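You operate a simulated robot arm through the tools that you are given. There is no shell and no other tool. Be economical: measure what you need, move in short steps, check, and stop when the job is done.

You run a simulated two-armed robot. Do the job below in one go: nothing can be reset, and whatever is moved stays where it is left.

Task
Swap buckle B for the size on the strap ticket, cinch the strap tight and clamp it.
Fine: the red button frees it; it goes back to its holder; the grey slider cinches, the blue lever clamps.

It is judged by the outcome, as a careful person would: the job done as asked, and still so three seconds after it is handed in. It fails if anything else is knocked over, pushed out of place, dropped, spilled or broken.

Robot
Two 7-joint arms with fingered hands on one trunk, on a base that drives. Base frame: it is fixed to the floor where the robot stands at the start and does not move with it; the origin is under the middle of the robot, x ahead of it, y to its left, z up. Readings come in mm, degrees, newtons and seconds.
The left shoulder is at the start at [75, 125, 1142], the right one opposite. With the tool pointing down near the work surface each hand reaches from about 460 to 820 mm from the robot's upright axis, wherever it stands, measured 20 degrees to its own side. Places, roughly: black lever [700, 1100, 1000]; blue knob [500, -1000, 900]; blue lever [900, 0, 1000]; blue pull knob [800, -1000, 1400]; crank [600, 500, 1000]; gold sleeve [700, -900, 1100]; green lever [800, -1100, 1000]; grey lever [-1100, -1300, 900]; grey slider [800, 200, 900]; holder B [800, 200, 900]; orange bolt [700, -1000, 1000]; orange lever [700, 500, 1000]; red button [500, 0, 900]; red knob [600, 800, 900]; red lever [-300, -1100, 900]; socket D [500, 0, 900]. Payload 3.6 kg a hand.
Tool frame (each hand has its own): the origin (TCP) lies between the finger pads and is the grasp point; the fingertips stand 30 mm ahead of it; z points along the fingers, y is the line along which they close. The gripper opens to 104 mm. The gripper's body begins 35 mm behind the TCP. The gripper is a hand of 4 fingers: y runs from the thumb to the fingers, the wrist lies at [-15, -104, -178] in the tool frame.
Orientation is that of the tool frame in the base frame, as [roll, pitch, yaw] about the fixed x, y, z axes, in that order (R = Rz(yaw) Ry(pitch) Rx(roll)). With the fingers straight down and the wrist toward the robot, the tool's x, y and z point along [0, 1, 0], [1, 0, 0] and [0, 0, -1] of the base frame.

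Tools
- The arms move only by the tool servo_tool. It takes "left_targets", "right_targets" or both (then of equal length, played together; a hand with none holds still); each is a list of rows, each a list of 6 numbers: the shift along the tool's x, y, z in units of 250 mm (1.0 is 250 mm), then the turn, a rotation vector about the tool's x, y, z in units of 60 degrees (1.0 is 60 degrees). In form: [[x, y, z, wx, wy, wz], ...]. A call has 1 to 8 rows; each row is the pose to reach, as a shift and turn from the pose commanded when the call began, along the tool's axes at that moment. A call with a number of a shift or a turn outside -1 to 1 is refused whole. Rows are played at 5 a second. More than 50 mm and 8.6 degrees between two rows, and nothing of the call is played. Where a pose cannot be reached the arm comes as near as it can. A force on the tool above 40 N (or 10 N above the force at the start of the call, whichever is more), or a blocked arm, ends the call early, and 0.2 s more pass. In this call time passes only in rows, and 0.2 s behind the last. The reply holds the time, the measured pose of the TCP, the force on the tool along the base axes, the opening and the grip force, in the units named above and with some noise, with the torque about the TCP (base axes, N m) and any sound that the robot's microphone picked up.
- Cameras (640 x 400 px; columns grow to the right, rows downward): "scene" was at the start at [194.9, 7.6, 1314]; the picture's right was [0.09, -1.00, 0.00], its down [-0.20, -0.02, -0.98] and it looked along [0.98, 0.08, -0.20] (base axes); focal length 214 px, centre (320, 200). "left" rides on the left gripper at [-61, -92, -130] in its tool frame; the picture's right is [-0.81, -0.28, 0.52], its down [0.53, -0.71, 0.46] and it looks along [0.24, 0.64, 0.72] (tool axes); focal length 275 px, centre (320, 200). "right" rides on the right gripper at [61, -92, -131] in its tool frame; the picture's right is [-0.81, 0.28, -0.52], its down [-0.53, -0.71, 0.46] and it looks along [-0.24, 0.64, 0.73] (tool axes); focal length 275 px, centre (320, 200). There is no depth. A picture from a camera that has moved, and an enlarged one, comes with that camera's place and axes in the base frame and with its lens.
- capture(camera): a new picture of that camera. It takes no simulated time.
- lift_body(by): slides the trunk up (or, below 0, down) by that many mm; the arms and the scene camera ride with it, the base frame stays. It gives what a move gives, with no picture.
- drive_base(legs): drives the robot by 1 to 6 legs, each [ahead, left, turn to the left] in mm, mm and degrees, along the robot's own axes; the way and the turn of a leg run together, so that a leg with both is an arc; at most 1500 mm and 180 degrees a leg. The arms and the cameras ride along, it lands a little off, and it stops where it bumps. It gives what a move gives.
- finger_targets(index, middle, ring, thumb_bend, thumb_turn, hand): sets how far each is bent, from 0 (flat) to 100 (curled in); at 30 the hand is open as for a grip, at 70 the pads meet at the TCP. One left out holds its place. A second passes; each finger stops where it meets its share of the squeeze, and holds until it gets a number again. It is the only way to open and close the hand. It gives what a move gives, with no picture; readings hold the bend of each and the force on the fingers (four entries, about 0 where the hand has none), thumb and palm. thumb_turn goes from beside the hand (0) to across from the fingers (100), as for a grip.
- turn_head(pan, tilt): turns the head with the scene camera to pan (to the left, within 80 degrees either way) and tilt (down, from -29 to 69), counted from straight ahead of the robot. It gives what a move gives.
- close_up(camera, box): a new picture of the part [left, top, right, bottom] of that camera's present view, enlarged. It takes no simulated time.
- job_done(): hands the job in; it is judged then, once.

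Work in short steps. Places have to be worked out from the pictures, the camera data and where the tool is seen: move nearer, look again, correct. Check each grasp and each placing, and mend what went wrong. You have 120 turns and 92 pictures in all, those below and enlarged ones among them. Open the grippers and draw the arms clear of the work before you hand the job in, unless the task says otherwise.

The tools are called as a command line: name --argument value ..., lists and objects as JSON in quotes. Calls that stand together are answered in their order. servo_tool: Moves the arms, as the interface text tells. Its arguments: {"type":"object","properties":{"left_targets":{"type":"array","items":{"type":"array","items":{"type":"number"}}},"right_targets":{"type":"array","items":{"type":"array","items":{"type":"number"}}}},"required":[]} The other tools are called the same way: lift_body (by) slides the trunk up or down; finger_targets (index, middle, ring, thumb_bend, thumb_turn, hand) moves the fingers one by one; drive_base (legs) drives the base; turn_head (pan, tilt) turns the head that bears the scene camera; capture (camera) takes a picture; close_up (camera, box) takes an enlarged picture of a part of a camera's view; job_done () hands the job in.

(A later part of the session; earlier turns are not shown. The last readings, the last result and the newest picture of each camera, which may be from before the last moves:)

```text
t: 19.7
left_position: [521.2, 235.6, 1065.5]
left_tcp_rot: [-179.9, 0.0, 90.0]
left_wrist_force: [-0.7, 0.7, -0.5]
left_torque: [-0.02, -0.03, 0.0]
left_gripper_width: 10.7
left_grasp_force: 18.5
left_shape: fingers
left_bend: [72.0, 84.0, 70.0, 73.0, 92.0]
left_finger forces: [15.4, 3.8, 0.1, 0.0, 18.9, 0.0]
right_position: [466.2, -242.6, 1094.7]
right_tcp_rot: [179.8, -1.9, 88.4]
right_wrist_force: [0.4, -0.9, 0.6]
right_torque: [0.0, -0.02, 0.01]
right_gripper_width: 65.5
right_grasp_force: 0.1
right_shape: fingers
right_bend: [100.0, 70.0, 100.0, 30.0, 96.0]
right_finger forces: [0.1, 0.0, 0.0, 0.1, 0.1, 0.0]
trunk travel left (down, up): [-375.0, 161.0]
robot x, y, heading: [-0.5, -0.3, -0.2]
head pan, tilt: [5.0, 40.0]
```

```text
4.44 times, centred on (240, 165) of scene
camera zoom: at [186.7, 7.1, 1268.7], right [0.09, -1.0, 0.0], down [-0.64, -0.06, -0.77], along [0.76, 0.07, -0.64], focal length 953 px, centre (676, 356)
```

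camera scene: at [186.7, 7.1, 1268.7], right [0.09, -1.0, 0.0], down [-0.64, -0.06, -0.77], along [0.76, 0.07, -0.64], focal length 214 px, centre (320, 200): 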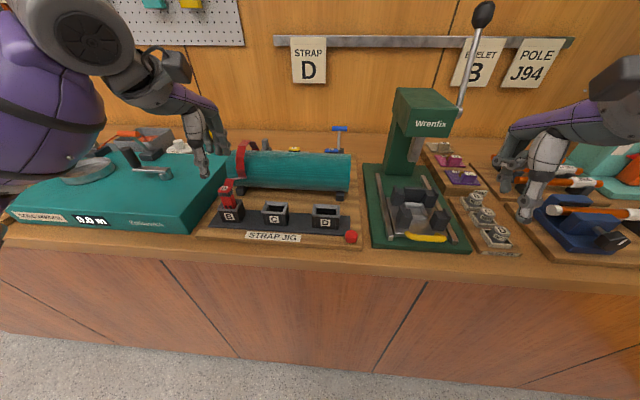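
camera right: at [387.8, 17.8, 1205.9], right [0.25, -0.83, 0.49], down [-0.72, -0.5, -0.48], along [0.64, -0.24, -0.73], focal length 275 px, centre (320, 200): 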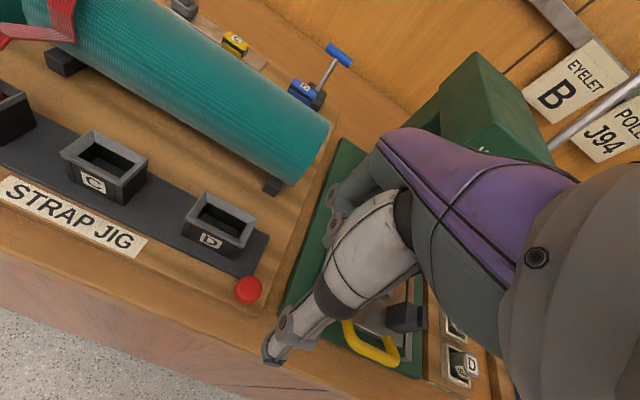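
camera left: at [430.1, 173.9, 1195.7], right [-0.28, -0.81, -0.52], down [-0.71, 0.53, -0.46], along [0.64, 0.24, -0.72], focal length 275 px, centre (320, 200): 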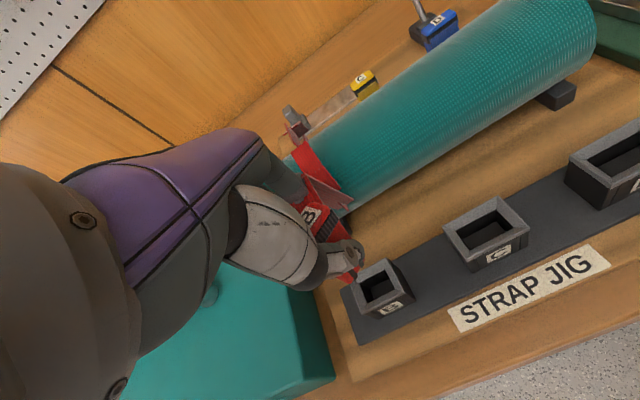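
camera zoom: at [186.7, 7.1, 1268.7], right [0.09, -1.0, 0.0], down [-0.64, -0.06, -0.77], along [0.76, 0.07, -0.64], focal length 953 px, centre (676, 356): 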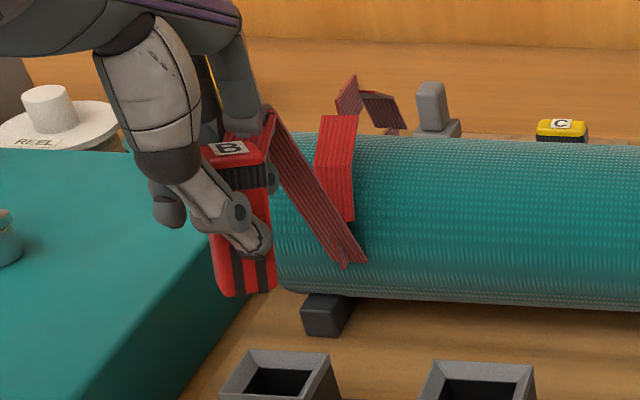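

Buckle B is held by index and thumb, tilted ~10°. Raise it above the drum and carry it forward over holder B (≈[748,228]).

servo_tool --left_targets '[[0, 0, -0.08, 0, 0, 0], [0, 0.03, -0.18, 0, 0, 0], [0, 0.15, -0.2, 0, 0, 0], [0, 0.32, -0.2, 0, 0, 0], [0, 0.5, -0.2, 0, 0, 0], [0, 0.68, -0.2, 0, 0, 0], [0, 0.83, -0.2, 0, 0, 0], [0, 0.9, -0.2, 0, 0, 0]]'

capture --camera "left"

capture --camera "scene"

capture --camera "right"

```text
t: 21.5
left_position: [746.7, 233.0, 1114.5]
left_tcp_rot: [179.9, -0.1, 89.9]
left_wrist_force: [0.6, -0.6, 0.1]
left_torque: [0.01, -0.02, 0.01]
left_gripper_width: 10.3
left_grasp_force: 17.8
left_shape: fingers
left_bend: [72.0, 84.0, 70.0, 73.0, 92.0]
left_finger forces: [15.2, 3.3, 0.0, 0.1, 18.7, 0.0]
right_position: [467.1, -241.7, 1094.3]
right_tcp_rot: [179.7, -1.9, 88.5]
right_wrist_force: [0.5, -0.2, -0.3]
right_torque: [0.0, -0.01, 0.0]
right_gripper_width: 65.5
right_grasp_force: 0.0
right_shape: fingers
right_bend: [100.0, 70.0, 100.0, 30.0, 96.0]
right_finger forces: [0.0, 0.1, 0.0, 0.1, 0.0, 0.1]
trunk travel left (down, up): [-375.0, 161.0]
robot x, y, heading: [0.6, 2.8, -0.0]
head pan, tilt: [5.0, 40.0]
```

```text
60 pictures are left
camera left: at [654.8, 172.1, 1244.6], right [-0.28, -0.81, -0.52], down [-0.71, 0.53, -0.46], along [0.65, 0.24, -0.72], focal length 275 px, centre (320, 200)
```

left: 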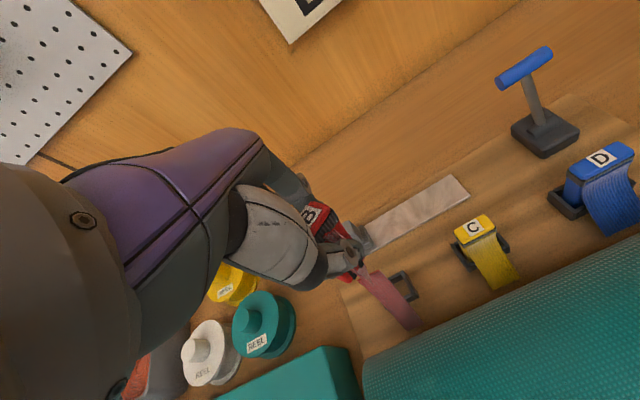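

```text
59 pictures are left
camera scene: at [186.7, 6.8, 1268.7], right [0.09, -1.0, 0.0], down [-0.64, -0.06, -0.77], along [0.76, 0.07, -0.64], focal length 214 px, centre (320, 200)
```

scene: 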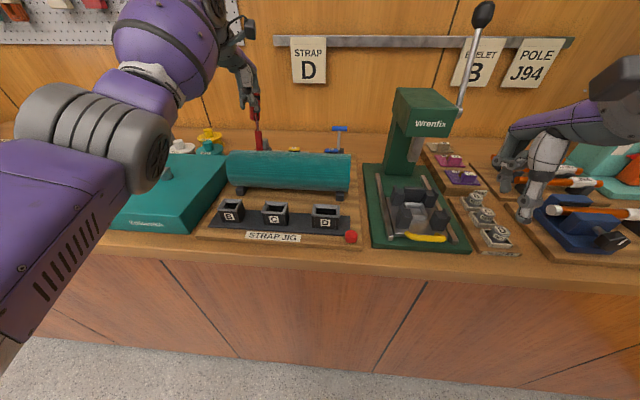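

```text
58 pictures are left
camera right: at [376.1, -183.8, 1226.6], right [0.25, -0.83, 0.49], down [-0.72, -0.5, -0.48], along [0.64, -0.24, -0.73], focal length 275 px, centre (320, 200)
```

right: 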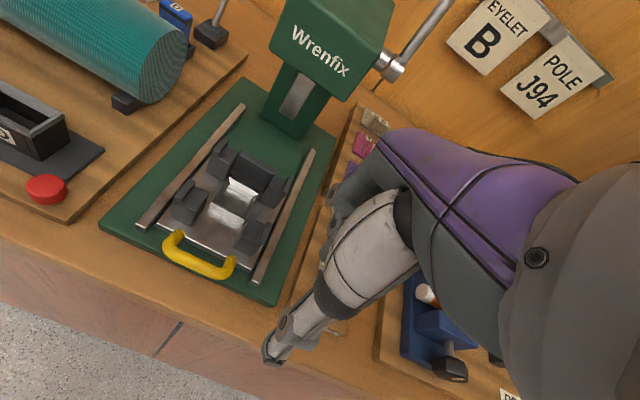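

The buckle reached the holder area. Zoom in to see buckle and holder B.

close_up --camera "left" --box '[270, 170, 450, 350]'

close_up --camera "scene" --box '[215, 70, 315, 170]'

```text
2.22 times, centred on (360, 260) of left
camera zoom: at [654.8, 172.1, 1244.6], right [-0.28, -0.81, -0.52], down [-0.71, 0.53, -0.46], along [0.65, 0.24, -0.72], focal length 612 px, centre (231, 67)
```

zoom: 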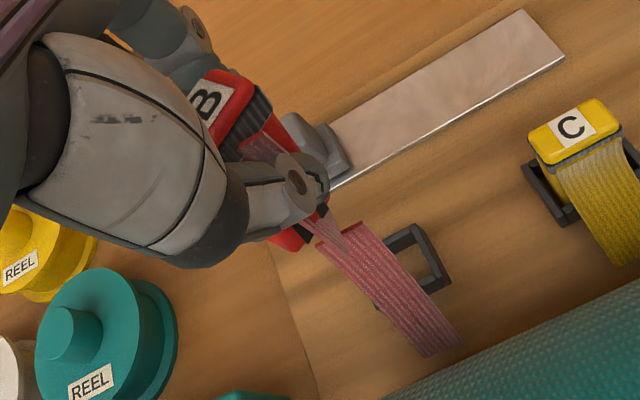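

```text
4.00 times, centred on (265, 120) of scene
camera zoom: at [186.7, 6.8, 1268.7], right [0.09, -1.0, 0.0], down [-0.64, -0.06, -0.77], along [0.76, 0.07, -0.64], focal length 858 px, centre (540, 520)
```

zoom: 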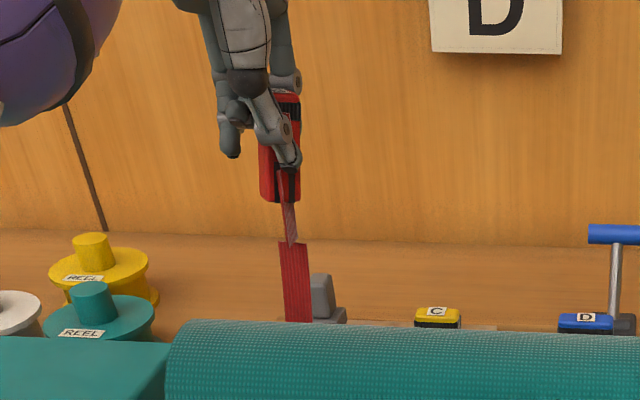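

Holder B is around [757,231]. The buckle is tilted and possibly yawed in the grip; zoom closer to measure.

close_up --camera "left" --box '[290, 180, 380, 260]'

close_up --camera "scene" --box '[235, 85, 275, 125]'

```text
5.00 times, centred on (335, 220) of left
camera zoom: at [654.8, 172.1, 1244.6], right [-0.28, -0.81, -0.52], down [-0.71, 0.53, -0.46], along [0.65, 0.24, -0.72], focal length 1376 px, centre (245, 100)
```

zoom: 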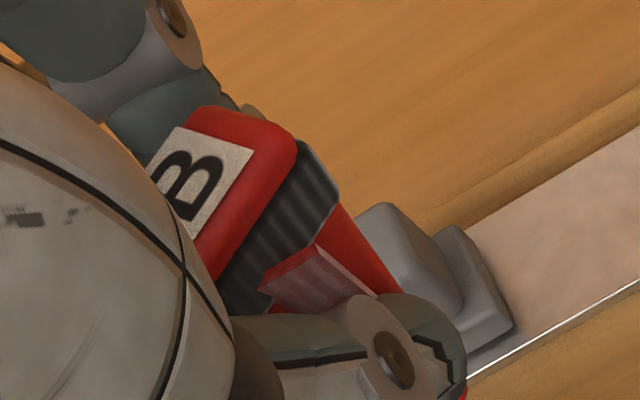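

```text
10.00 times, centred on (255, 105) of scene
camera zoom: at [186.7, 6.8, 1268.7], right [0.09, -1.0, 0.0], down [-0.64, -0.06, -0.77], along [0.76, 0.07, -0.64], focal length 2145 px, centre (970, 1150)
```

zoom: 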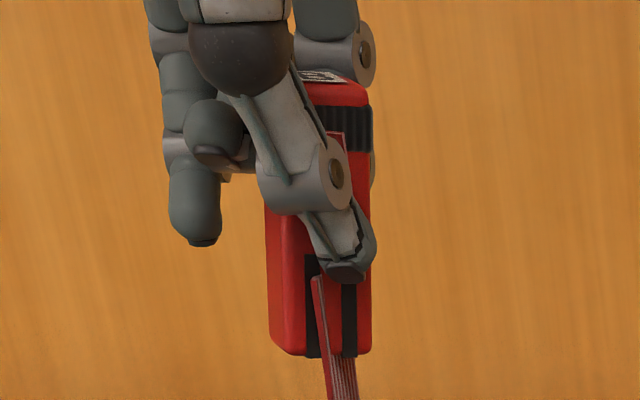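

The buckle is yawed about +45° and tilted ~16° in the grip. I'll rotate the hand about the TCP to bring the buckle upright and square, staying at this height.

servo_tool --left_targets '[[0, 0, 0, -0.0185, -0.0294, 0.0931], [0, 0, 0, -0.037, -0.0588, 0.186], [0, 0, 0, -0.0555, -0.088, 0.279], [0, 0, 0, -0.074, -0.1175, 0.3725], [0, 0, 0, -0.0925, -0.147, 0.4656], [0, 0, 0, -0.111, -0.176, 0.559], [0, 0, 0, -0.1295, -0.2056, 0.652], [0, 0, 0, -0.148, -0.235, 0.745]]'

capture --camera "left"

close_up --camera "scene" --box '[215, 75, 305, 165]'

```text
t: 23.3
left_position: [710.1, 223.9, 1104.5]
left_tcp_rot: [166.6, 9.3, 43.8]
left_wrist_force: [0.6, 0.4, 0.1]
left_torque: [0.0, -0.01, 0.03]
left_gripper_width: 10.5
left_grasp_force: 18.2
left_shape: fingers
left_bend: [72.0, 85.0, 70.0, 73.0, 92.0]
left_finger forces: [15.1, 3.2, 0.0, 0.0, 18.9, 0.0]
left hand out of reach, approached as far as the arm can: row 5, 6, 7, 8
right_position: [466.6, -241.5, 1094.9]
right_tcp_rot: [179.9, -1.8, 88.5]
right_wrist_force: [0.7, -0.3, -0.3]
right_torque: [0.0, 0.0, 0.01]
right_gripper_width: 65.7
right_grasp_force: 0.1
right_shape: fingers
right_bend: [100.0, 70.0, 100.0, 30.0, 96.0]
right_finger forces: [0.1, 0.1, 0.0, 0.0, 0.1, 0.0]
trunk travel left (down, up): [-375.0, 161.0]
robot x, y, heading: [0.8, -1.9, -0.0]
head pan, tilt: [5.0, 40.0]
```

```text
53 pictures are left
camera left: at [597.4, 280.7, 1218.5], right [-0.75, -0.51, -0.43], down [-0.1, 0.72, -0.69], along [0.66, -0.47, -0.59], focal length 275 px, centre (320, 200)
```

left: 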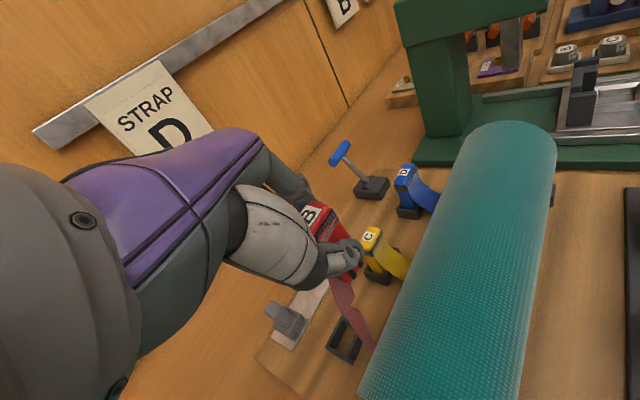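

```text
4.44 times, centred on (260, 120) of scene
camera zoom: at [187.2, 7.6, 1268.6], right [0.09, -1.0, 0.0], down [-0.64, -0.06, -0.77], along [0.76, 0.07, -0.64], focal length 953 px, centre (587, 556)
```

zoom: 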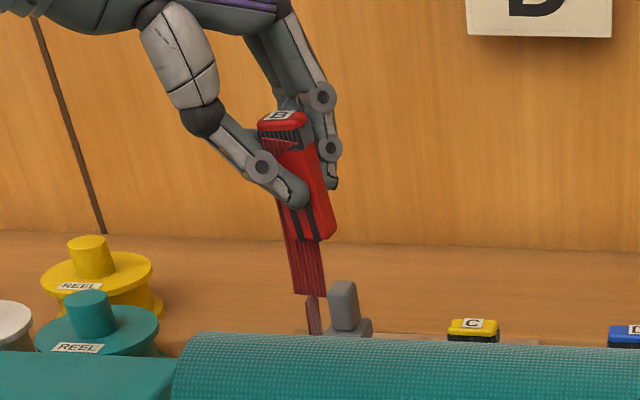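

The arm ran out of reach; I need to be nearer. Drive ahead a little (80 mm), watching for a bump.

drive_base --legs '[[80, 0, 0]]'

capture --camera "scene"

```text
t: 24.4
left_position: [790.0, 222.0, 1105.2]
left_tcp_rot: [166.6, 9.3, 43.9]
left_wrist_force: [0.7, 0.1, -0.7]
left_torque: [0.04, 0.03, -0.06]
left_gripper_width: 10.4
left_grasp_force: 18.6
left_shape: fingers
left_bend: [72.0, 85.0, 70.0, 73.0, 92.0]
left_finger forces: [15.1, 3.2, 0.0, 0.0, 18.8, 0.1]
right_position: [544.8, -244.5, 1094.7]
right_tcp_rot: [179.8, -1.9, 88.5]
right_wrist_force: [0.6, 0.4, -0.8]
right_torque: [-0.02, -0.01, 0.0]
right_gripper_width: 65.9
right_grasp_force: 0.0
right_shape: fingers
right_bend: [100.0, 70.0, 100.0, 30.0, 96.0]
right_finger forces: [0.1, 0.1, 0.0, 0.0, 0.0, 0.0]
trunk travel left (down, up): [-375.0, 161.0]
robot x, y, heading: [77.3, -2.2, -0.1]
head pan, tilt: [5.0, 40.0]
```

```text
51 pictures are left
camera scene: at [265.8, 6.8, 1268.6], right [0.09, -1.0, 0.0], down [-0.64, -0.06, -0.77], along [0.76, 0.07, -0.64], focal length 214 px, centre (320, 200)
```

scene: 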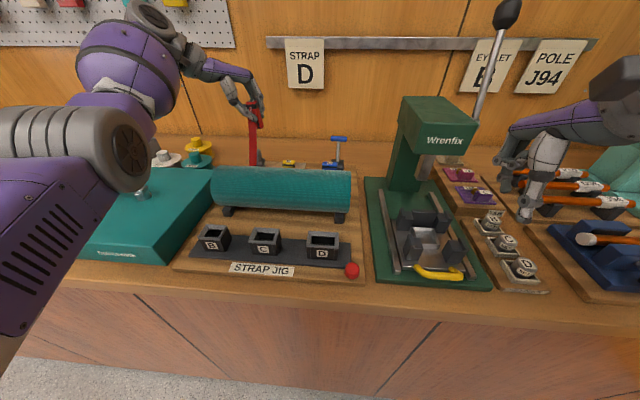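

Reachable now. Zoom on the buckle from both cameras to measure its orientation.

close_up --camera "scene" --box '[215, 70, 285, 170]'

close_up --camera "left" --box '[250, 180, 430, 340]'

```text
4.00 times, centred on (250, 120) of scene
camera zoom: at [265.8, 6.8, 1268.6], right [0.09, -1.0, 0.0], down [-0.64, -0.06, -0.77], along [0.76, 0.07, -0.64], focal length 858 px, centre (600, 520)
```

zoom: 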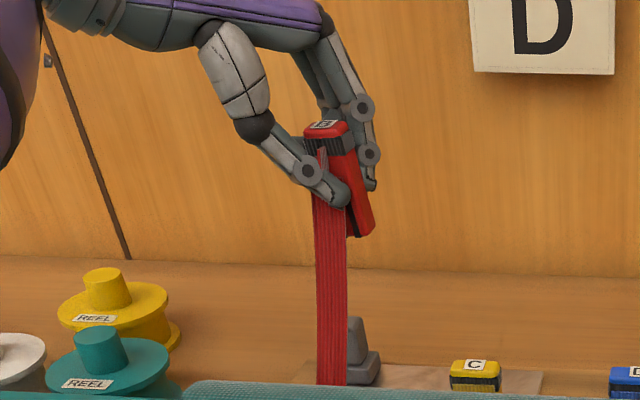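

```text
2.50 times, centred on (340, 260) of left
camera zoom: at [676.4, 279.4, 1218.4], right [-0.75, -0.51, -0.43], down [-0.1, 0.72, -0.69], along [0.66, -0.47, -0.59], focal length 688 px, centre (270, 50)
```

zoom: 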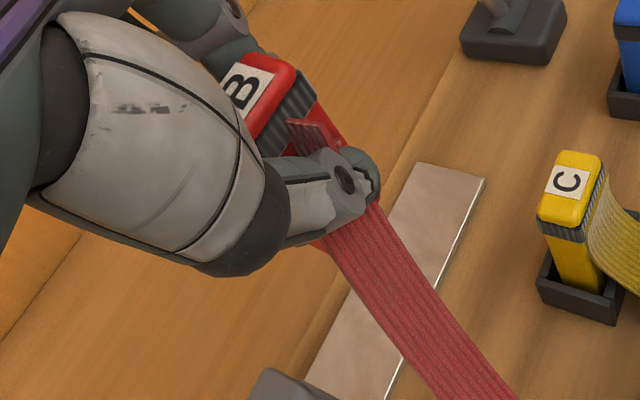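

close_up --camera "scene" --box '[238, 94, 268, 134]'

close_up --camera "left" --box '[320, 190, 400, 270]'

```text
10.00 times, centred on (253, 114) of scene
camera zoom: at [265.8, 6.8, 1268.6], right [0.09, -1.0, 0.0], down [-0.64, -0.06, -0.77], along [0.76, 0.07, -0.64], focal length 2145 px, centre (990, 1060)
```

zoom: 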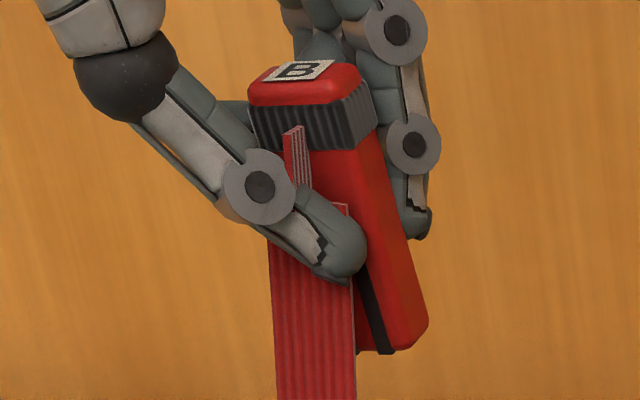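

```text
5.00 times, centred on (360, 230) of left
camera zoom: at [676.4, 279.4, 1218.4], right [-0.75, -0.51, -0.43], down [-0.1, 0.72, -0.69], along [0.66, -0.47, -0.59], focal length 1376 px, centre (120, 50)
```

zoom: 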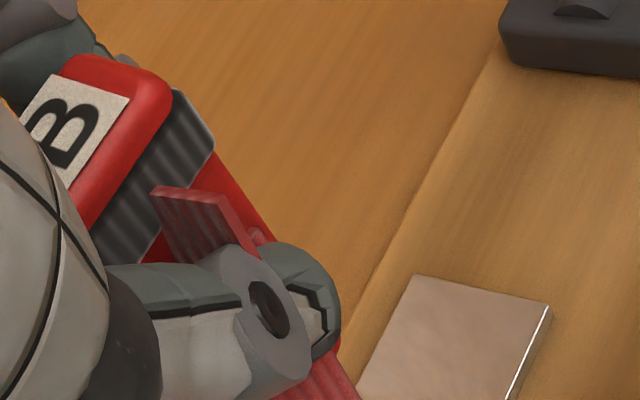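

Residual error: bottom leans ~5° to −y and yaw ~−4°. Apply that small correction with no shift, which also reveals where the commanded pose lies.

servo_tool --left_targets '[[0, 0, 0, 0.03, 0.03, -0.03], [0, 0, 0, 0.063, 0.064, -0.065]]'

```text
t: 25.0
left_position: [789.6, 223.3, 1105.7]
left_tcp_rot: [171.1, 6.3, 48.6]
left_wrist_force: [0.7, 0.7, -0.3]
left_torque: [0.01, -0.01, 0.01]
left_gripper_width: 10.3
left_grasp_force: 18.8
left_shape: fingers
left_bend: [72.0, 85.0, 70.0, 73.0, 92.0]
left_finger forces: [15.1, 3.2, 0.0, 0.1, 18.7, 0.0]
right_position: [542.9, -242.7, 1094.1]
right_tcp_rot: [179.8, -1.9, 88.5]
right_wrist_force: [-0.5, -1.3, 0.4]
right_torque: [-0.02, 0.02, 0.0]
right_gripper_width: 65.5
right_grasp_force: 0.1
right_shape: fingers
right_bend: [100.0, 70.0, 100.0, 30.0, 96.0]
right_finger forces: [0.0, 0.0, 0.0, 0.0, 0.1, 0.1]
trunk travel left (down, up): [-375.0, 161.0]
robot x, y, heading: [78.5, 0.5, 0.0]
head pan, tilt: [5.0, 40.0]
```

Now shift to above holder B and lower 55 mm (buckle bottom ≈1000), then look.

servo_tool --left_targets '[[0.005, -0.03, 0.03, 0, 0, 0], [0.015, -0.075, 0.08, 0, 0, 0], [0.022, -0.11, 0.14, 0, 0, 0], [0.029, -0.143, 0.198, 0, 0, 0]]'

close_up --camera "left" --box '[270, 170, 450, 350]'

close_up --camera "scene" --box '[215, 80, 305, 180]'

```text
t: 26.0
left_position: [768.8, 242.0, 1051.9]
left_tcp_rot: [171.0, 6.2, 48.5]
left_wrist_force: [0.0, -0.5, -0.7]
left_torque: [-0.02, -0.01, -0.01]
left_gripper_width: 10.4
left_grasp_force: 18.6
left_shape: fingers
left_bend: [72.0, 85.0, 70.0, 73.0, 92.0]
left_finger forces: [15.0, 3.1, 0.1, 0.0, 18.7, 0.0]
right_position: [544.4, -241.8, 1093.8]
right_tcp_rot: [179.8, -1.9, 88.5]
right_wrist_force: [-0.4, 0.2, 0.5]
right_torque: [0.03, -0.02, -0.01]
right_gripper_width: 65.3
right_grasp_force: 0.0
right_shape: fingers
right_bend: [100.0, 70.0, 100.0, 30.0, 96.0]
right_finger forces: [0.0, 0.0, 0.0, 0.0, 0.1, 0.0]
trunk travel left (down, up): [-375.0, 161.0]
robot x, y, heading: [75.5, -2.5, 0.2]
head pan, tilt: [5.0, 40.0]
```

```text
2.22 times, centred on (360, 260) of left
camera zoom: at [653.5, 279.0, 1171.5], right [-0.72, -0.52, -0.46], down [-0.16, 0.77, -0.62], along [0.68, -0.37, -0.64], focal length 612 px, centre (231, 67)
```

zoom: 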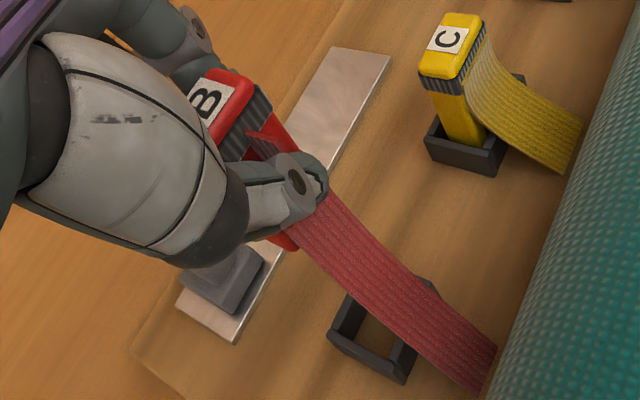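

```text
4.00 times, centred on (260, 130) of scene
camera zoom: at [265.0, 7.1, 1268.7], right [0.09, -1.0, 0.0], down [-0.64, -0.06, -0.77], along [0.76, 0.07, -0.64], focal length 858 px, centre (560, 480)
```

zoom: 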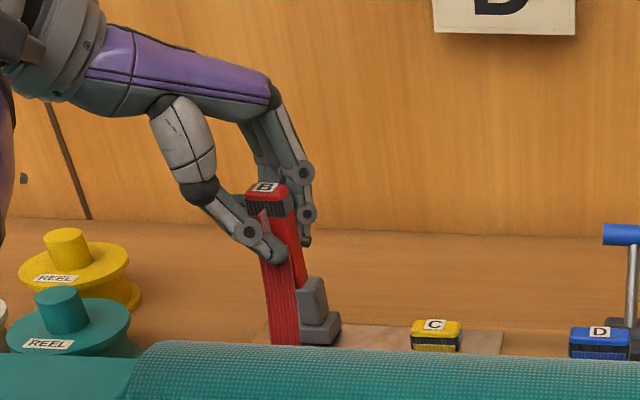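

Buckle orientation now nearly right; cap at ≈[756,231,1069] vs holder ≈[759.5,232.5]. Nudge, take out a ~3° lean, and lower 65 mm.

servo_tool --left_targets '[[0.006, -0.006, 0.03, 0.012, -0.01, -0.003], [0.014, -0.014, 0.09, 0.025, -0.02, -0.006], [0.024, -0.024, 0.16, 0.037, -0.032, -0.009], [0.033, -0.034, 0.22, 0.037, -0.032, -0.009], [0.038, -0.041, 0.254, 0.037, -0.032, -0.009]]'

close_up --camera "left" --box '[280, 180, 420, 320]'

close_up --camera "scene" --box '[220, 100, 300, 180]'

```text
t: 27.2
left_position: [771.7, 242.5, 985.4]
left_tcp_rot: [173.4, 8.1, 48.8]
left_wrist_force: [0.3, 1.0, -0.7]
left_torque: [0.0, -0.01, 0.01]
left_gripper_width: 9.9
left_grasp_force: 18.4
left_shape: fingers
left_bend: [72.0, 85.0, 70.0, 73.0, 92.0]
left_finger forces: [15.3, 3.0, 0.0, 0.1, 18.8, 0.1]
right_position: [543.8, -242.5, 1094.8]
right_tcp_rot: [179.7, -1.9, 88.5]
right_wrist_force: [0.4, 0.6, -0.6]
right_torque: [-0.02, 0.01, 0.04]
right_gripper_width: 65.4
right_grasp_force: 0.1
right_shape: fingers
right_bend: [100.0, 70.0, 100.0, 30.0, 96.0]
right_finger forces: [0.0, 0.0, 0.1, 0.0, 0.0, 0.0]
trunk travel left (down, up): [-375.0, 161.0]
robot x, y, heading: [77.4, -1.5, 0.0]
head pan, tilt: [5.0, 40.0]
```

```text
2.86 times, centred on (350, 250) of left
camera zoom: at [662.5, 280.5, 1110.4], right [-0.74, -0.52, -0.42], down [-0.2, 0.77, -0.61], along [0.64, -0.37, -0.67], focal length 786 px, centre (234, 57)
```

zoom: 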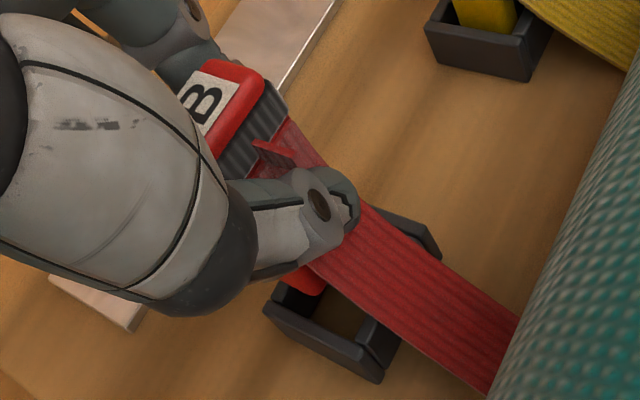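

```text
5.00 times, centred on (260, 140) of scene
camera zoom: at [265.0, 6.9, 1268.7], right [0.09, -1.0, 0.0], down [-0.64, -0.06, -0.77], along [0.76, 0.07, -0.64], focal length 1072 px, centre (620, 500)
```

zoom: 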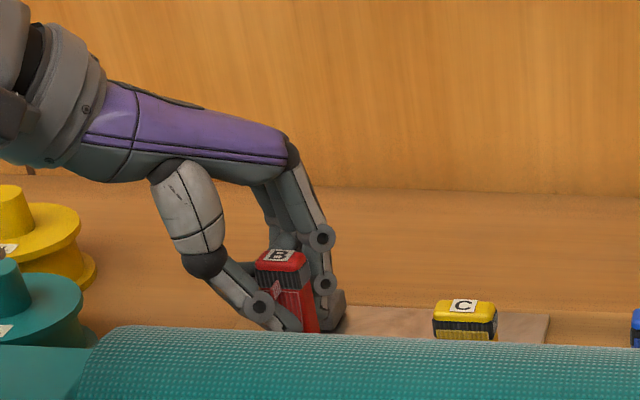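

Cap at ≈[759.6,232,1003] lines up with the holder centre [759.5,232]. Lower 14 mm gently.

servo_tool --left_targets '[[0.002, -0.0016, 0.014, 0, 0, 0], [0.004, -0.0032, 0.028, 0, 0, 0], [0.006, -0.0048, 0.042, 0, 0, 0], [0.008, -0.0064, 0.055, 0, 0, 0]]'

close_up --camera "left" --box '[280, 180, 420, 320]'

```text
t: 28.2
left_position: [771.0, 244.9, 976.7]
left_tcp_rot: [172.8, 8.0, 48.7]
left_wrist_force: [-5.5, 4.1, 25.5]
left_torque: [-0.3, 0.13, -0.1]
left_gripper_width: 9.8
left_grasp_force: 21.7
left_shape: fingers
left_bend: [72.0, 85.0, 70.0, 76.0, 91.0]
left_finger forces: [17.0, 2.0, 0.1, 0.1, 24.8, 0.0]
right_position: [541.4, -243.7, 1096.5]
right_tcp_rot: [179.6, -1.9, 88.5]
right_wrist_force: [0.2, 0.1, 0.4]
right_torque: [-0.02, -0.02, -0.01]
right_gripper_width: 65.4
right_grasp_force: 0.1
right_shape: fingers
right_bend: [100.0, 70.0, 100.0, 30.0, 96.0]
right_finger forces: [0.1, 0.0, 0.0, 0.1, 0.0, 0.1]
trunk travel left (down, up): [-375.0, 161.0]
robot x, y, heading: [76.6, 0.5, -0.0]
head pan, tilt: [5.0, 40.0]
```

```text
2.86 times, centred on (350, 250) of left
camera zoom: at [660.4, 282.4, 1101.7], right [-0.74, -0.52, -0.43], down [-0.19, 0.77, -0.61], along [0.65, -0.37, -0.67], focal length 786 px, centre (234, 57)
```

zoom: 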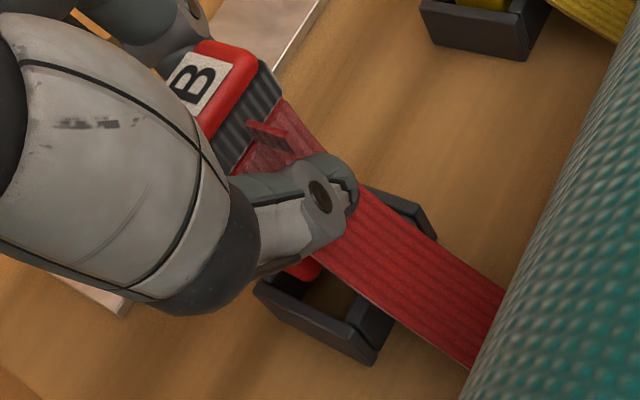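

Touching the rim (25 N up): the buckle's bottom sits against the +x wall while there is free space on the −x side. Back up, shift −x 5 mm, +y 1.5 mm and lower again.

servo_tool --left_targets '[[-0.0068, 0.0055, -0.047, 0, 0, 0], [-0.0153, -0.0135, -0.048, 0, 0, 0], [-0.0108, -0.0172, -0.0168, 0, 0, 0], [-0.0086, -0.019, -0.001, 0, 0, 0], [-0.0063, -0.0208, 0.0148, 0, 0, 0]]'

close_up --camera "left" --box '[280, 180, 420, 320]'

```text
t: 29.4
left_position: [763.8, 245.5, 973.2]
left_tcp_rot: [172.7, 7.9, 48.8]
left_wrist_force: [-4.8, 5.1, 28.7]
left_torque: [-0.48, 0.04, -0.09]
left_gripper_width: 9.8
left_grasp_force: 22.4
left_shape: fingers
left_bend: [72.0, 85.0, 70.0, 78.0, 91.0]
left_finger forces: [19.0, 1.2, 0.0, 0.1, 25.1, 0.0]
right_position: [541.2, -242.3, 1096.7]
right_tcp_rot: [179.5, -1.9, 88.5]
right_wrist_force: [0.3, 0.4, -0.1]
right_torque: [0.02, -0.01, 0.01]
right_gripper_width: 65.8
right_grasp_force: 0.0
right_shape: fingers
right_bend: [100.0, 70.0, 100.0, 30.0, 96.0]
right_finger forces: [0.0, 0.1, 0.0, 0.1, 0.1, 0.0]
trunk travel left (down, up): [-375.0, 161.0]
robot x, y, heading: [75.5, 1.8, -0.1]
head pan, tilt: [5.0, 40.0]
```

```text
2.86 times, centred on (350, 250) of left
camera zoom: at [654.8, 283.5, 1098.0], right [-0.74, -0.52, -0.43], down [-0.19, 0.77, -0.61], along [0.65, -0.37, -0.67], focal length 786 px, centre (234, 57)
```

zoom: 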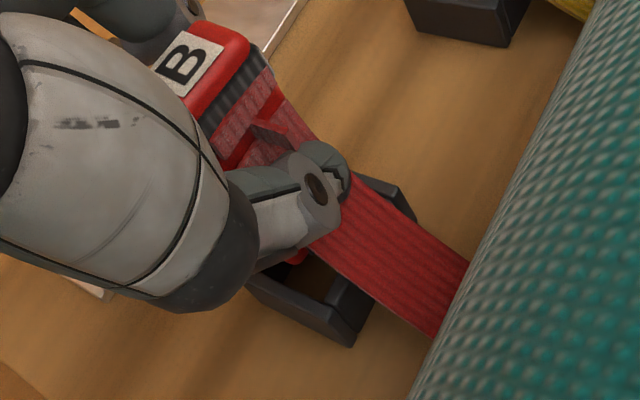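

The bottom now has ~7 mm free toward +y and the reaction pushes +y, so it rides on the −y wall. Back up 8 mm, shift +y 6 mm, lower again.

servo_tool --left_targets '[[-0.0045, 0.0036, -0.0315, 0, 0, 0], [0.0134, -0.0118, -0.036, 0, 0, 0], [0.0179, -0.0154, -0.0044, 0, 0, 0], [0.0201, -0.0172, 0.0114, 0, 0, 0]]'

close_up --camera "left" --box '[280, 180, 420, 320]'

```text
t: 30.4
left_position: [765.9, 250.5, 961.6]
left_tcp_rot: [173.5, 8.2, 48.8]
left_wrist_force: [-0.1, 1.5, 12.4]
left_torque: [-0.15, -0.16, 0.04]
left_gripper_width: 7.1
left_grasp_force: 17.5
left_shape: fingers
left_bend: [71.0, 85.0, 70.0, 79.0, 92.0]
left_finger forces: [17.5, 0.0, 0.0, 0.0, 17.7, 0.0]
right_position: [544.4, -243.3, 1095.2]
right_tcp_rot: [179.7, -2.0, 88.5]
right_wrist_force: [-0.8, 0.4, -0.1]
right_torque: [0.02, 0.03, -0.01]
right_gripper_width: 65.6
right_grasp_force: 0.0
right_shape: fingers
right_bend: [100.0, 70.0, 100.0, 30.0, 96.0]
right_finger forces: [0.0, 0.0, 0.1, 0.0, 0.0, 0.0]
trunk travel left (down, up): [-375.0, 161.0]
robot x, y, heading: [81.1, -0.1, -0.0]
head pan, tilt: [5.0, 40.0]
```

```text
2.86 times, centred on (350, 250) of left
camera zoom: at [657.2, 288.2, 1087.8], right [-0.74, -0.52, -0.42], down [-0.2, 0.77, -0.6], along [0.64, -0.36, -0.68], focal length 786 px, centre (234, 57)
```

zoom: 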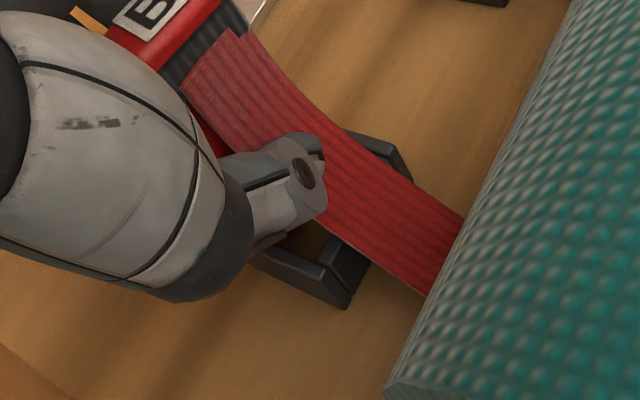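

The buckle slid up in the grip; check from the scene camera and the wider left view.

close_up --camera "scene" --box '[220, 100, 300, 180]'

close_up --camera "left" --box '[280, 150, 400, 270]'

```text
5.00 times, centred on (260, 140) of scene
camera zoom: at [264.4, 6.6, 1268.7], right [0.09, -1.0, 0.0], down [-0.64, -0.06, -0.77], along [0.76, 0.07, -0.64], focal length 1072 px, centre (620, 500)
```

zoom: 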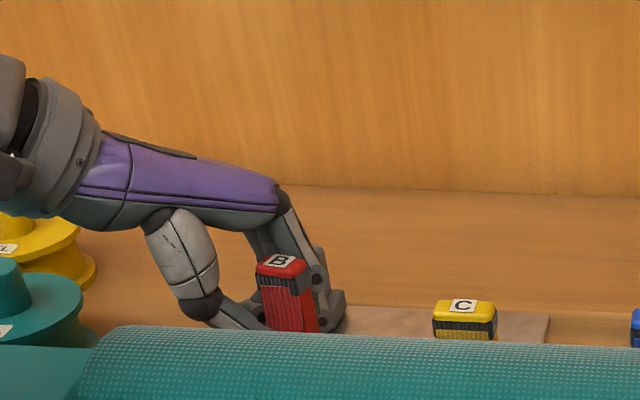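

```text
3.33 times, centred on (340, 210) of left
camera zoom: at [657.2, 288.2, 1087.8], right [-0.74, -0.52, -0.42], down [-0.2, 0.77, -0.6], along [0.64, -0.36, -0.68], focal length 918 px, centre (253, 167)
```

zoom: 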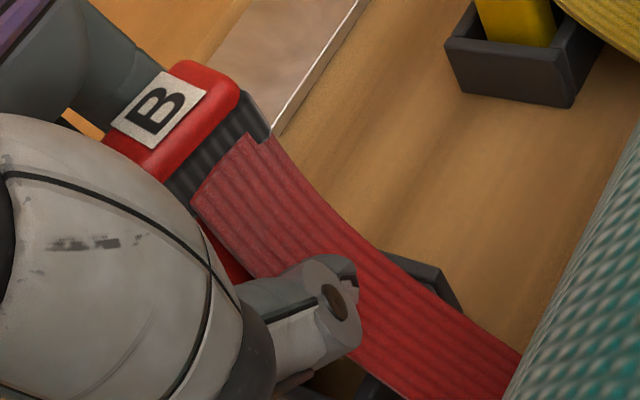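

The buckle stands on the rim with its bottom leaning ~10° toward −y (bottom y≈222). Lift 20 mm and rotate it upright, then re-measure.

servo_tool --left_targets '[[-0.004, 0.003, -0.03, 0, 0, 0], [-0.0113, 0.009, -0.079, 0, 0, 0], [-0.0113, 0.009, -0.079, 0.055, 0.063, 0], [-0.0113, 0.009, -0.079, 0.109, 0.126, -0.001]]'

close_up --camera "scene" --box '[235, 110, 295, 170]'

close_up --camera "left" --box '[280, 150, 440, 310]'

```text
t: 31.4
left_position: [766.5, 250.9, 982.8]
left_tcp_rot: [180.0, 0.6, 49.2]
left_wrist_force: [-0.9, 0.1, -0.7]
left_torque: [0.01, -0.04, 0.0]
left_gripper_width: 6.0
left_grasp_force: 16.3
left_shape: fingers
left_bend: [72.0, 85.0, 70.0, 78.0, 93.0]
left_finger forces: [15.8, 0.3, 0.0, 0.0, 16.1, 0.1]
right_position: [544.2, -243.0, 1095.0]
right_tcp_rot: [179.8, -2.0, 88.5]
right_wrist_force: [0.3, 0.5, -0.8]
right_torque: [-0.02, 0.02, 0.01]
right_gripper_width: 65.6
right_grasp_force: 0.0
right_shape: fingers
right_bend: [100.0, 70.0, 100.0, 30.0, 96.0]
right_finger forces: [0.0, 0.1, 0.0, 0.0, 0.0, 0.0]
trunk travel left (down, up): [-375.0, 161.0]
robot x, y, heading: [81.0, -1.6, 0.1]
head pan, tilt: [5.0, 40.0]
```

```text
6.67 times, centred on (265, 140) of scene
camera zoom: at [264.9, 6.7, 1268.7], right [0.09, -1.0, 0.0], down [-0.64, -0.06, -0.77], along [0.76, 0.07, -0.64], focal length 1430 px, centre (687, 600)
```

zoom: 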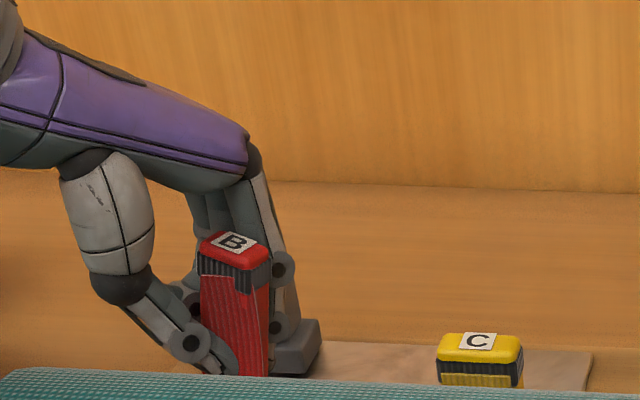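

```text
2.50 times, centred on (360, 230) of left
camera zoom: at [657.6, 267.1, 1113.7], right [-0.74, -0.44, -0.51], down [-0.2, 0.86, -0.46], along [0.64, -0.24, -0.73], focal length 688 px, centre (220, 125)
```

zoom: 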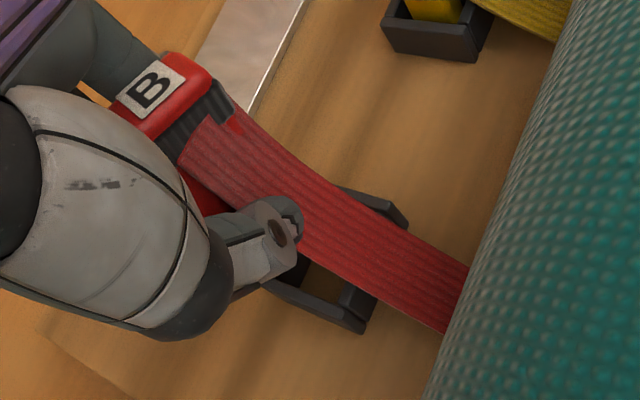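

After lifting, the buckle sprang back and is now over-rotated; also it's gripped too low for insertion. I'll undo the 10° turn and go over the bare board between holders B and C, to stand it there and regrip higher.

servo_tool --left_targets '[[-0.03, 0.02, -0.02, -0.027, -0.031, 0], [-0.08, 0.06, -0.02, -0.055, -0.063, 0], [-0.13, 0.095, -0.02, -0.082, -0.095, 0], [-0.174, 0.129, 0, -0.109, -0.126, 0]]'

close_up --camera "scene" --box '[235, 110, 295, 170]'

close_up --camera "left" --box '[280, 150, 440, 310]'

```text
t: 32.4
left_position: [763.2, 199.0, 984.0]
left_tcp_rot: [173.2, 8.4, 48.9]
left_wrist_force: [0.3, -0.2, 0.0]
left_torque: [-0.03, 0.02, -0.01]
left_gripper_width: 5.7
left_grasp_force: 15.9
left_shape: fingers
left_bend: [72.0, 85.0, 70.0, 78.0, 93.0]
left_finger forces: [15.8, 0.3, 0.0, 0.0, 16.1, 0.1]
right_position: [544.2, -242.1, 1095.1]
right_tcp_rot: [179.8, -1.8, 88.6]
right_wrist_force: [-0.1, -1.4, -0.7]
right_torque: [0.01, 0.0, 0.0]
right_gripper_width: 65.6
right_grasp_force: 0.1
right_shape: fingers
right_bend: [100.0, 70.0, 100.0, 30.0, 96.0]
right_finger forces: [0.0, 0.0, 0.0, 0.0, 0.0, 0.0]
trunk travel left (down, up): [-375.0, 161.0]
robot x, y, heading: [77.0, -0.7, -0.3]
head pan, tilt: [5.0, 40.0]
```

```text
6.67 times, centred on (265, 140) of scene
camera zoom: at [265.1, 6.8, 1268.7], right [0.09, -1.0, 0.0], down [-0.64, -0.06, -0.77], along [0.76, 0.07, -0.64], focal length 1430 px, centre (687, 600)
```

zoom: 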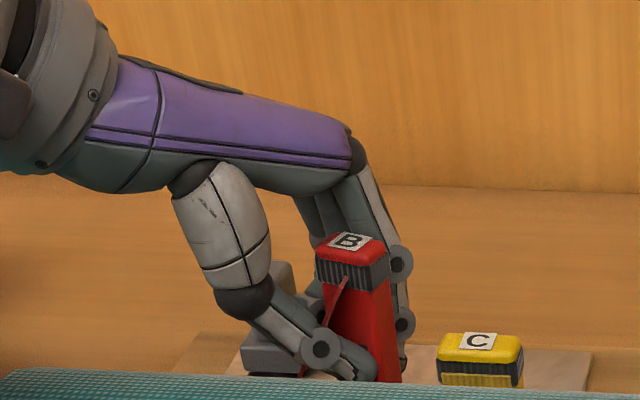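

```text
2.50 times, centred on (360, 230) of left
camera zoom: at [654.4, 236.2, 1109.5], right [-0.74, -0.52, -0.42], down [-0.2, 0.77, -0.61], along [0.64, -0.37, -0.67], focal length 688 px, centre (220, 125)
```

zoom: 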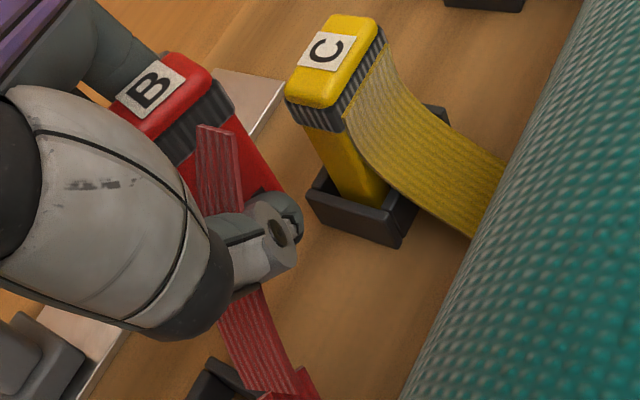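

The buckle is upright (yaw ≈ −8°), cap ≈[756.5,183,1019]. Lower it toward the board.

servo_tool --left_targets '[[0.006, -0.005, 0.04, 0, 0, 0], [0.014, -0.011, 0.09, 0, 0, 0], [0.02, -0.016, 0.134, 0, 0, 0], [0.0225, -0.018, 0.15, 0, 0, 0]]'

```text
t: 33.4
left_position: [762.9, 198.2, 946.2]
left_tcp_rot: [173.3, 8.2, 48.9]
left_wrist_force: [0.0, -0.3, -0.6]
left_torque: [0.0, -0.02, 0.04]
left_gripper_width: 6.0
left_grasp_force: 15.9
left_shape: fingers
left_bend: [72.0, 85.0, 70.0, 78.0, 93.0]
left_finger forces: [15.8, 0.4, 0.0, 0.0, 16.1, 0.0]
right_position: [544.9, -242.5, 1094.2]
right_tcp_rot: [179.8, -1.9, 88.5]
right_wrist_force: [-0.5, 0.6, 0.2]
right_torque: [-0.04, 0.0, -0.01]
right_gripper_width: 65.5
right_grasp_force: 0.0
right_shape: fingers
right_bend: [100.0, 70.0, 100.0, 30.0, 96.0]
right_finger forces: [0.0, 0.0, 0.0, 0.0, 0.1, 0.0]
trunk travel left (down, up): [-375.0, 161.0]
robot x, y, heading: [78.0, 1.4, -0.2]
head pan, tilt: [5.0, 40.0]
```

No contact yet; continue in 2.5 mm steps.

servo_tool --left_targets '[[0.0015, -0.0012, 0.01, 0, 0, 0], [0.003, -0.0024, 0.02, 0, 0, 0], [0.0045, -0.0036, 0.03, 0, 0, 0]]'

close_up --camera "left" --box '[280, 150, 440, 310]'

```text
t: 34.2
left_position: [762.3, 197.7, 945.3]
left_tcp_rot: [172.7, 7.9, 48.8]
left_wrist_force: [0.4, 3.9, 22.6]
left_torque: [-0.2, -0.15, -0.04]
left_gripper_width: 5.9
left_grasp_force: 21.6
left_shape: fingers
left_bend: [72.0, 85.0, 70.0, 78.0, 93.0]
left_finger forces: [17.2, 0.9, 5.6, 0.0, 20.0, 0.0]
right_position: [543.0, -242.9, 1095.9]
right_tcp_rot: [179.7, -1.9, 88.5]
right_wrist_force: [-0.1, 0.4, 0.0]
right_torque: [0.04, 0.01, -0.01]
right_gripper_width: 65.7
right_grasp_force: 0.1
right_shape: fingers
right_bend: [100.0, 70.0, 100.0, 30.0, 96.0]
right_finger forces: [0.0, 0.1, 0.1, 0.1, 0.1, 0.0]
trunk travel left (down, up): [-375.0, 161.0]
robot x, y, heading: [79.8, -1.7, 0.1]
head pan, tilt: [5.0, 40.0]
```

```text
2.50 times, centred on (360, 230) of left
camera zoom: at [652.5, 235.4, 1068.7], right [-0.74, -0.52, -0.43], down [-0.19, 0.77, -0.61], along [0.65, -0.37, -0.67], focal length 688 px, centre (220, 125)
```

zoom: 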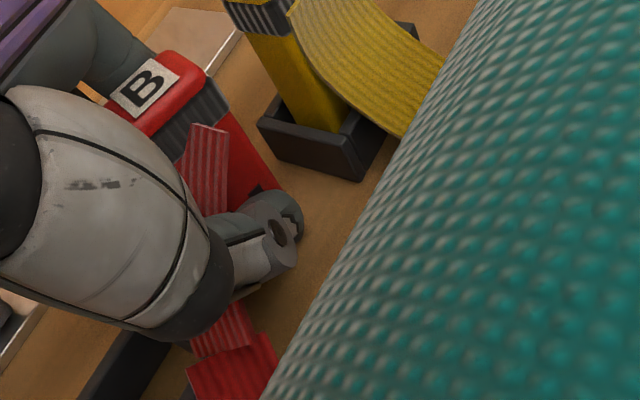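

Contact at the board (~23 N, ring finger touching). First open the idle ring and middle fingers.

finger_targets --hand "left" --middle 50 --ring 50

servo_tool --left_targets '[[-0.0008, 0.0006, -0.006, 0, 0, 0], [-0.0012, 0.001, -0.009, 0, 0, 0]]'

```text
t: 35.2
left_position: [760.0, 197.3, 944.1]
left_tcp_rot: [172.9, 7.8, 48.8]
left_wrist_force: [-3.7, 4.5, 32.1]
left_torque: [-0.02, -0.76, 0.17]
left_gripper_width: 5.7
left_grasp_force: 30.6
left_shape: fingers
left_bend: [71.0, 54.0, 53.0, 78.0, 93.0]
left_finger forces: [18.3, 12.4, 13.3, 0.0, 16.6, 0.0]
right_position: [540.7, -243.2, 1095.8]
right_tcp_rot: [179.6, -1.8, 88.4]
right_wrist_force: [0.1, 0.1, 0.2]
right_torque: [0.0, 0.01, -0.04]
right_gripper_width: 65.3
right_grasp_force: 0.1
right_shape: fingers
right_bend: [100.0, 70.0, 100.0, 30.0, 96.0]
right_finger forces: [0.1, 0.1, 0.0, 0.0, 0.0, 0.1]
trunk travel left (down, up): [-375.0, 161.0]
robot x, y, heading: [79.0, 2.3, -0.2]
head pan, tilt: [5.0, 40.0]
```

```text
t: 35.8
left_position: [760.2, 196.3, 944.9]
left_tcp_rot: [173.0, 7.9, 48.8]
left_wrist_force: [-0.3, 6.6, 28.8]
left_torque: [0.0, -0.8, 0.22]
left_gripper_width: 6.1
left_grasp_force: 29.6
left_shape: fingers
left_bend: [71.0, 53.0, 52.0, 78.0, 94.0]
left_finger forces: [18.1, 11.0, 12.8, 0.0, 16.8, 0.0]
right_position: [541.4, -242.7, 1096.4]
right_tcp_rot: [179.6, -1.9, 88.5]
right_wrist_force: [0.5, 0.0, -0.2]
right_torque: [-0.05, -0.01, 0.01]
right_gripper_width: 65.3
right_grasp_force: 0.1
right_shape: fingers
right_bend: [100.0, 70.0, 100.0, 30.0, 96.0]
right_finger forces: [0.0, 0.1, 0.1, 0.1, 0.0, 0.0]
trunk travel left (down, up): [-375.0, 161.0]
robot x, y, heading: [81.8, -0.9, 0.3]
head pan, tilt: [5.0, 40.0]
```

The straighter fingers now press on the board. Raise 6 mm to relieve.

servo_tool --left_targets '[[-0.0015, 0.0012, -0.01, 0, 0, 0], [-0.0036, 0.0029, -0.024, 0, 0, 0]]'

close_up --camera "scene" --box '[235, 110, 295, 170]'

```text
t: 36.4
left_position: [760.8, 196.2, 945.9]
left_tcp_rot: [173.6, 8.4, 48.8]
left_wrist_force: [-2.3, 3.8, 11.4]
left_torque: [0.03, -0.35, 0.04]
left_gripper_width: 5.6
left_grasp_force: 22.5
left_shape: fingers
left_bend: [71.0, 52.0, 51.0, 78.0, 94.0]
left_finger forces: [16.5, 9.0, 2.9, 0.0, 16.5, 0.1]
right_position: [542.4, -242.0, 1095.0]
right_tcp_rot: [179.8, -1.9, 88.5]
right_wrist_force: [0.1, 0.2, -0.2]
right_torque: [0.04, 0.0, -0.01]
right_gripper_width: 65.6
right_grasp_force: 0.1
right_shape: fingers
right_bend: [100.0, 70.0, 100.0, 30.0, 96.0]
right_finger forces: [0.0, 0.1, 0.0, 0.0, 0.0, 0.0]
trunk travel left (down, up): [-375.0, 161.0]
robot x, y, heading: [76.9, 0.3, 0.0]
head pan, tilt: [5.0, 40.0]
```

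```text
6.67 times, centred on (265, 140) of scene
camera zoom: at [263.6, 6.7, 1268.8], right [0.09, -1.0, 0.0], down [-0.64, -0.06, -0.77], along [0.76, 0.07, -0.64], focal length 1430 px, centre (687, 600)
```

zoom: 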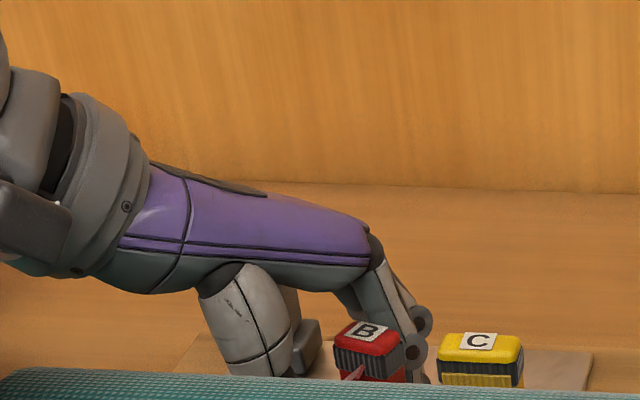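

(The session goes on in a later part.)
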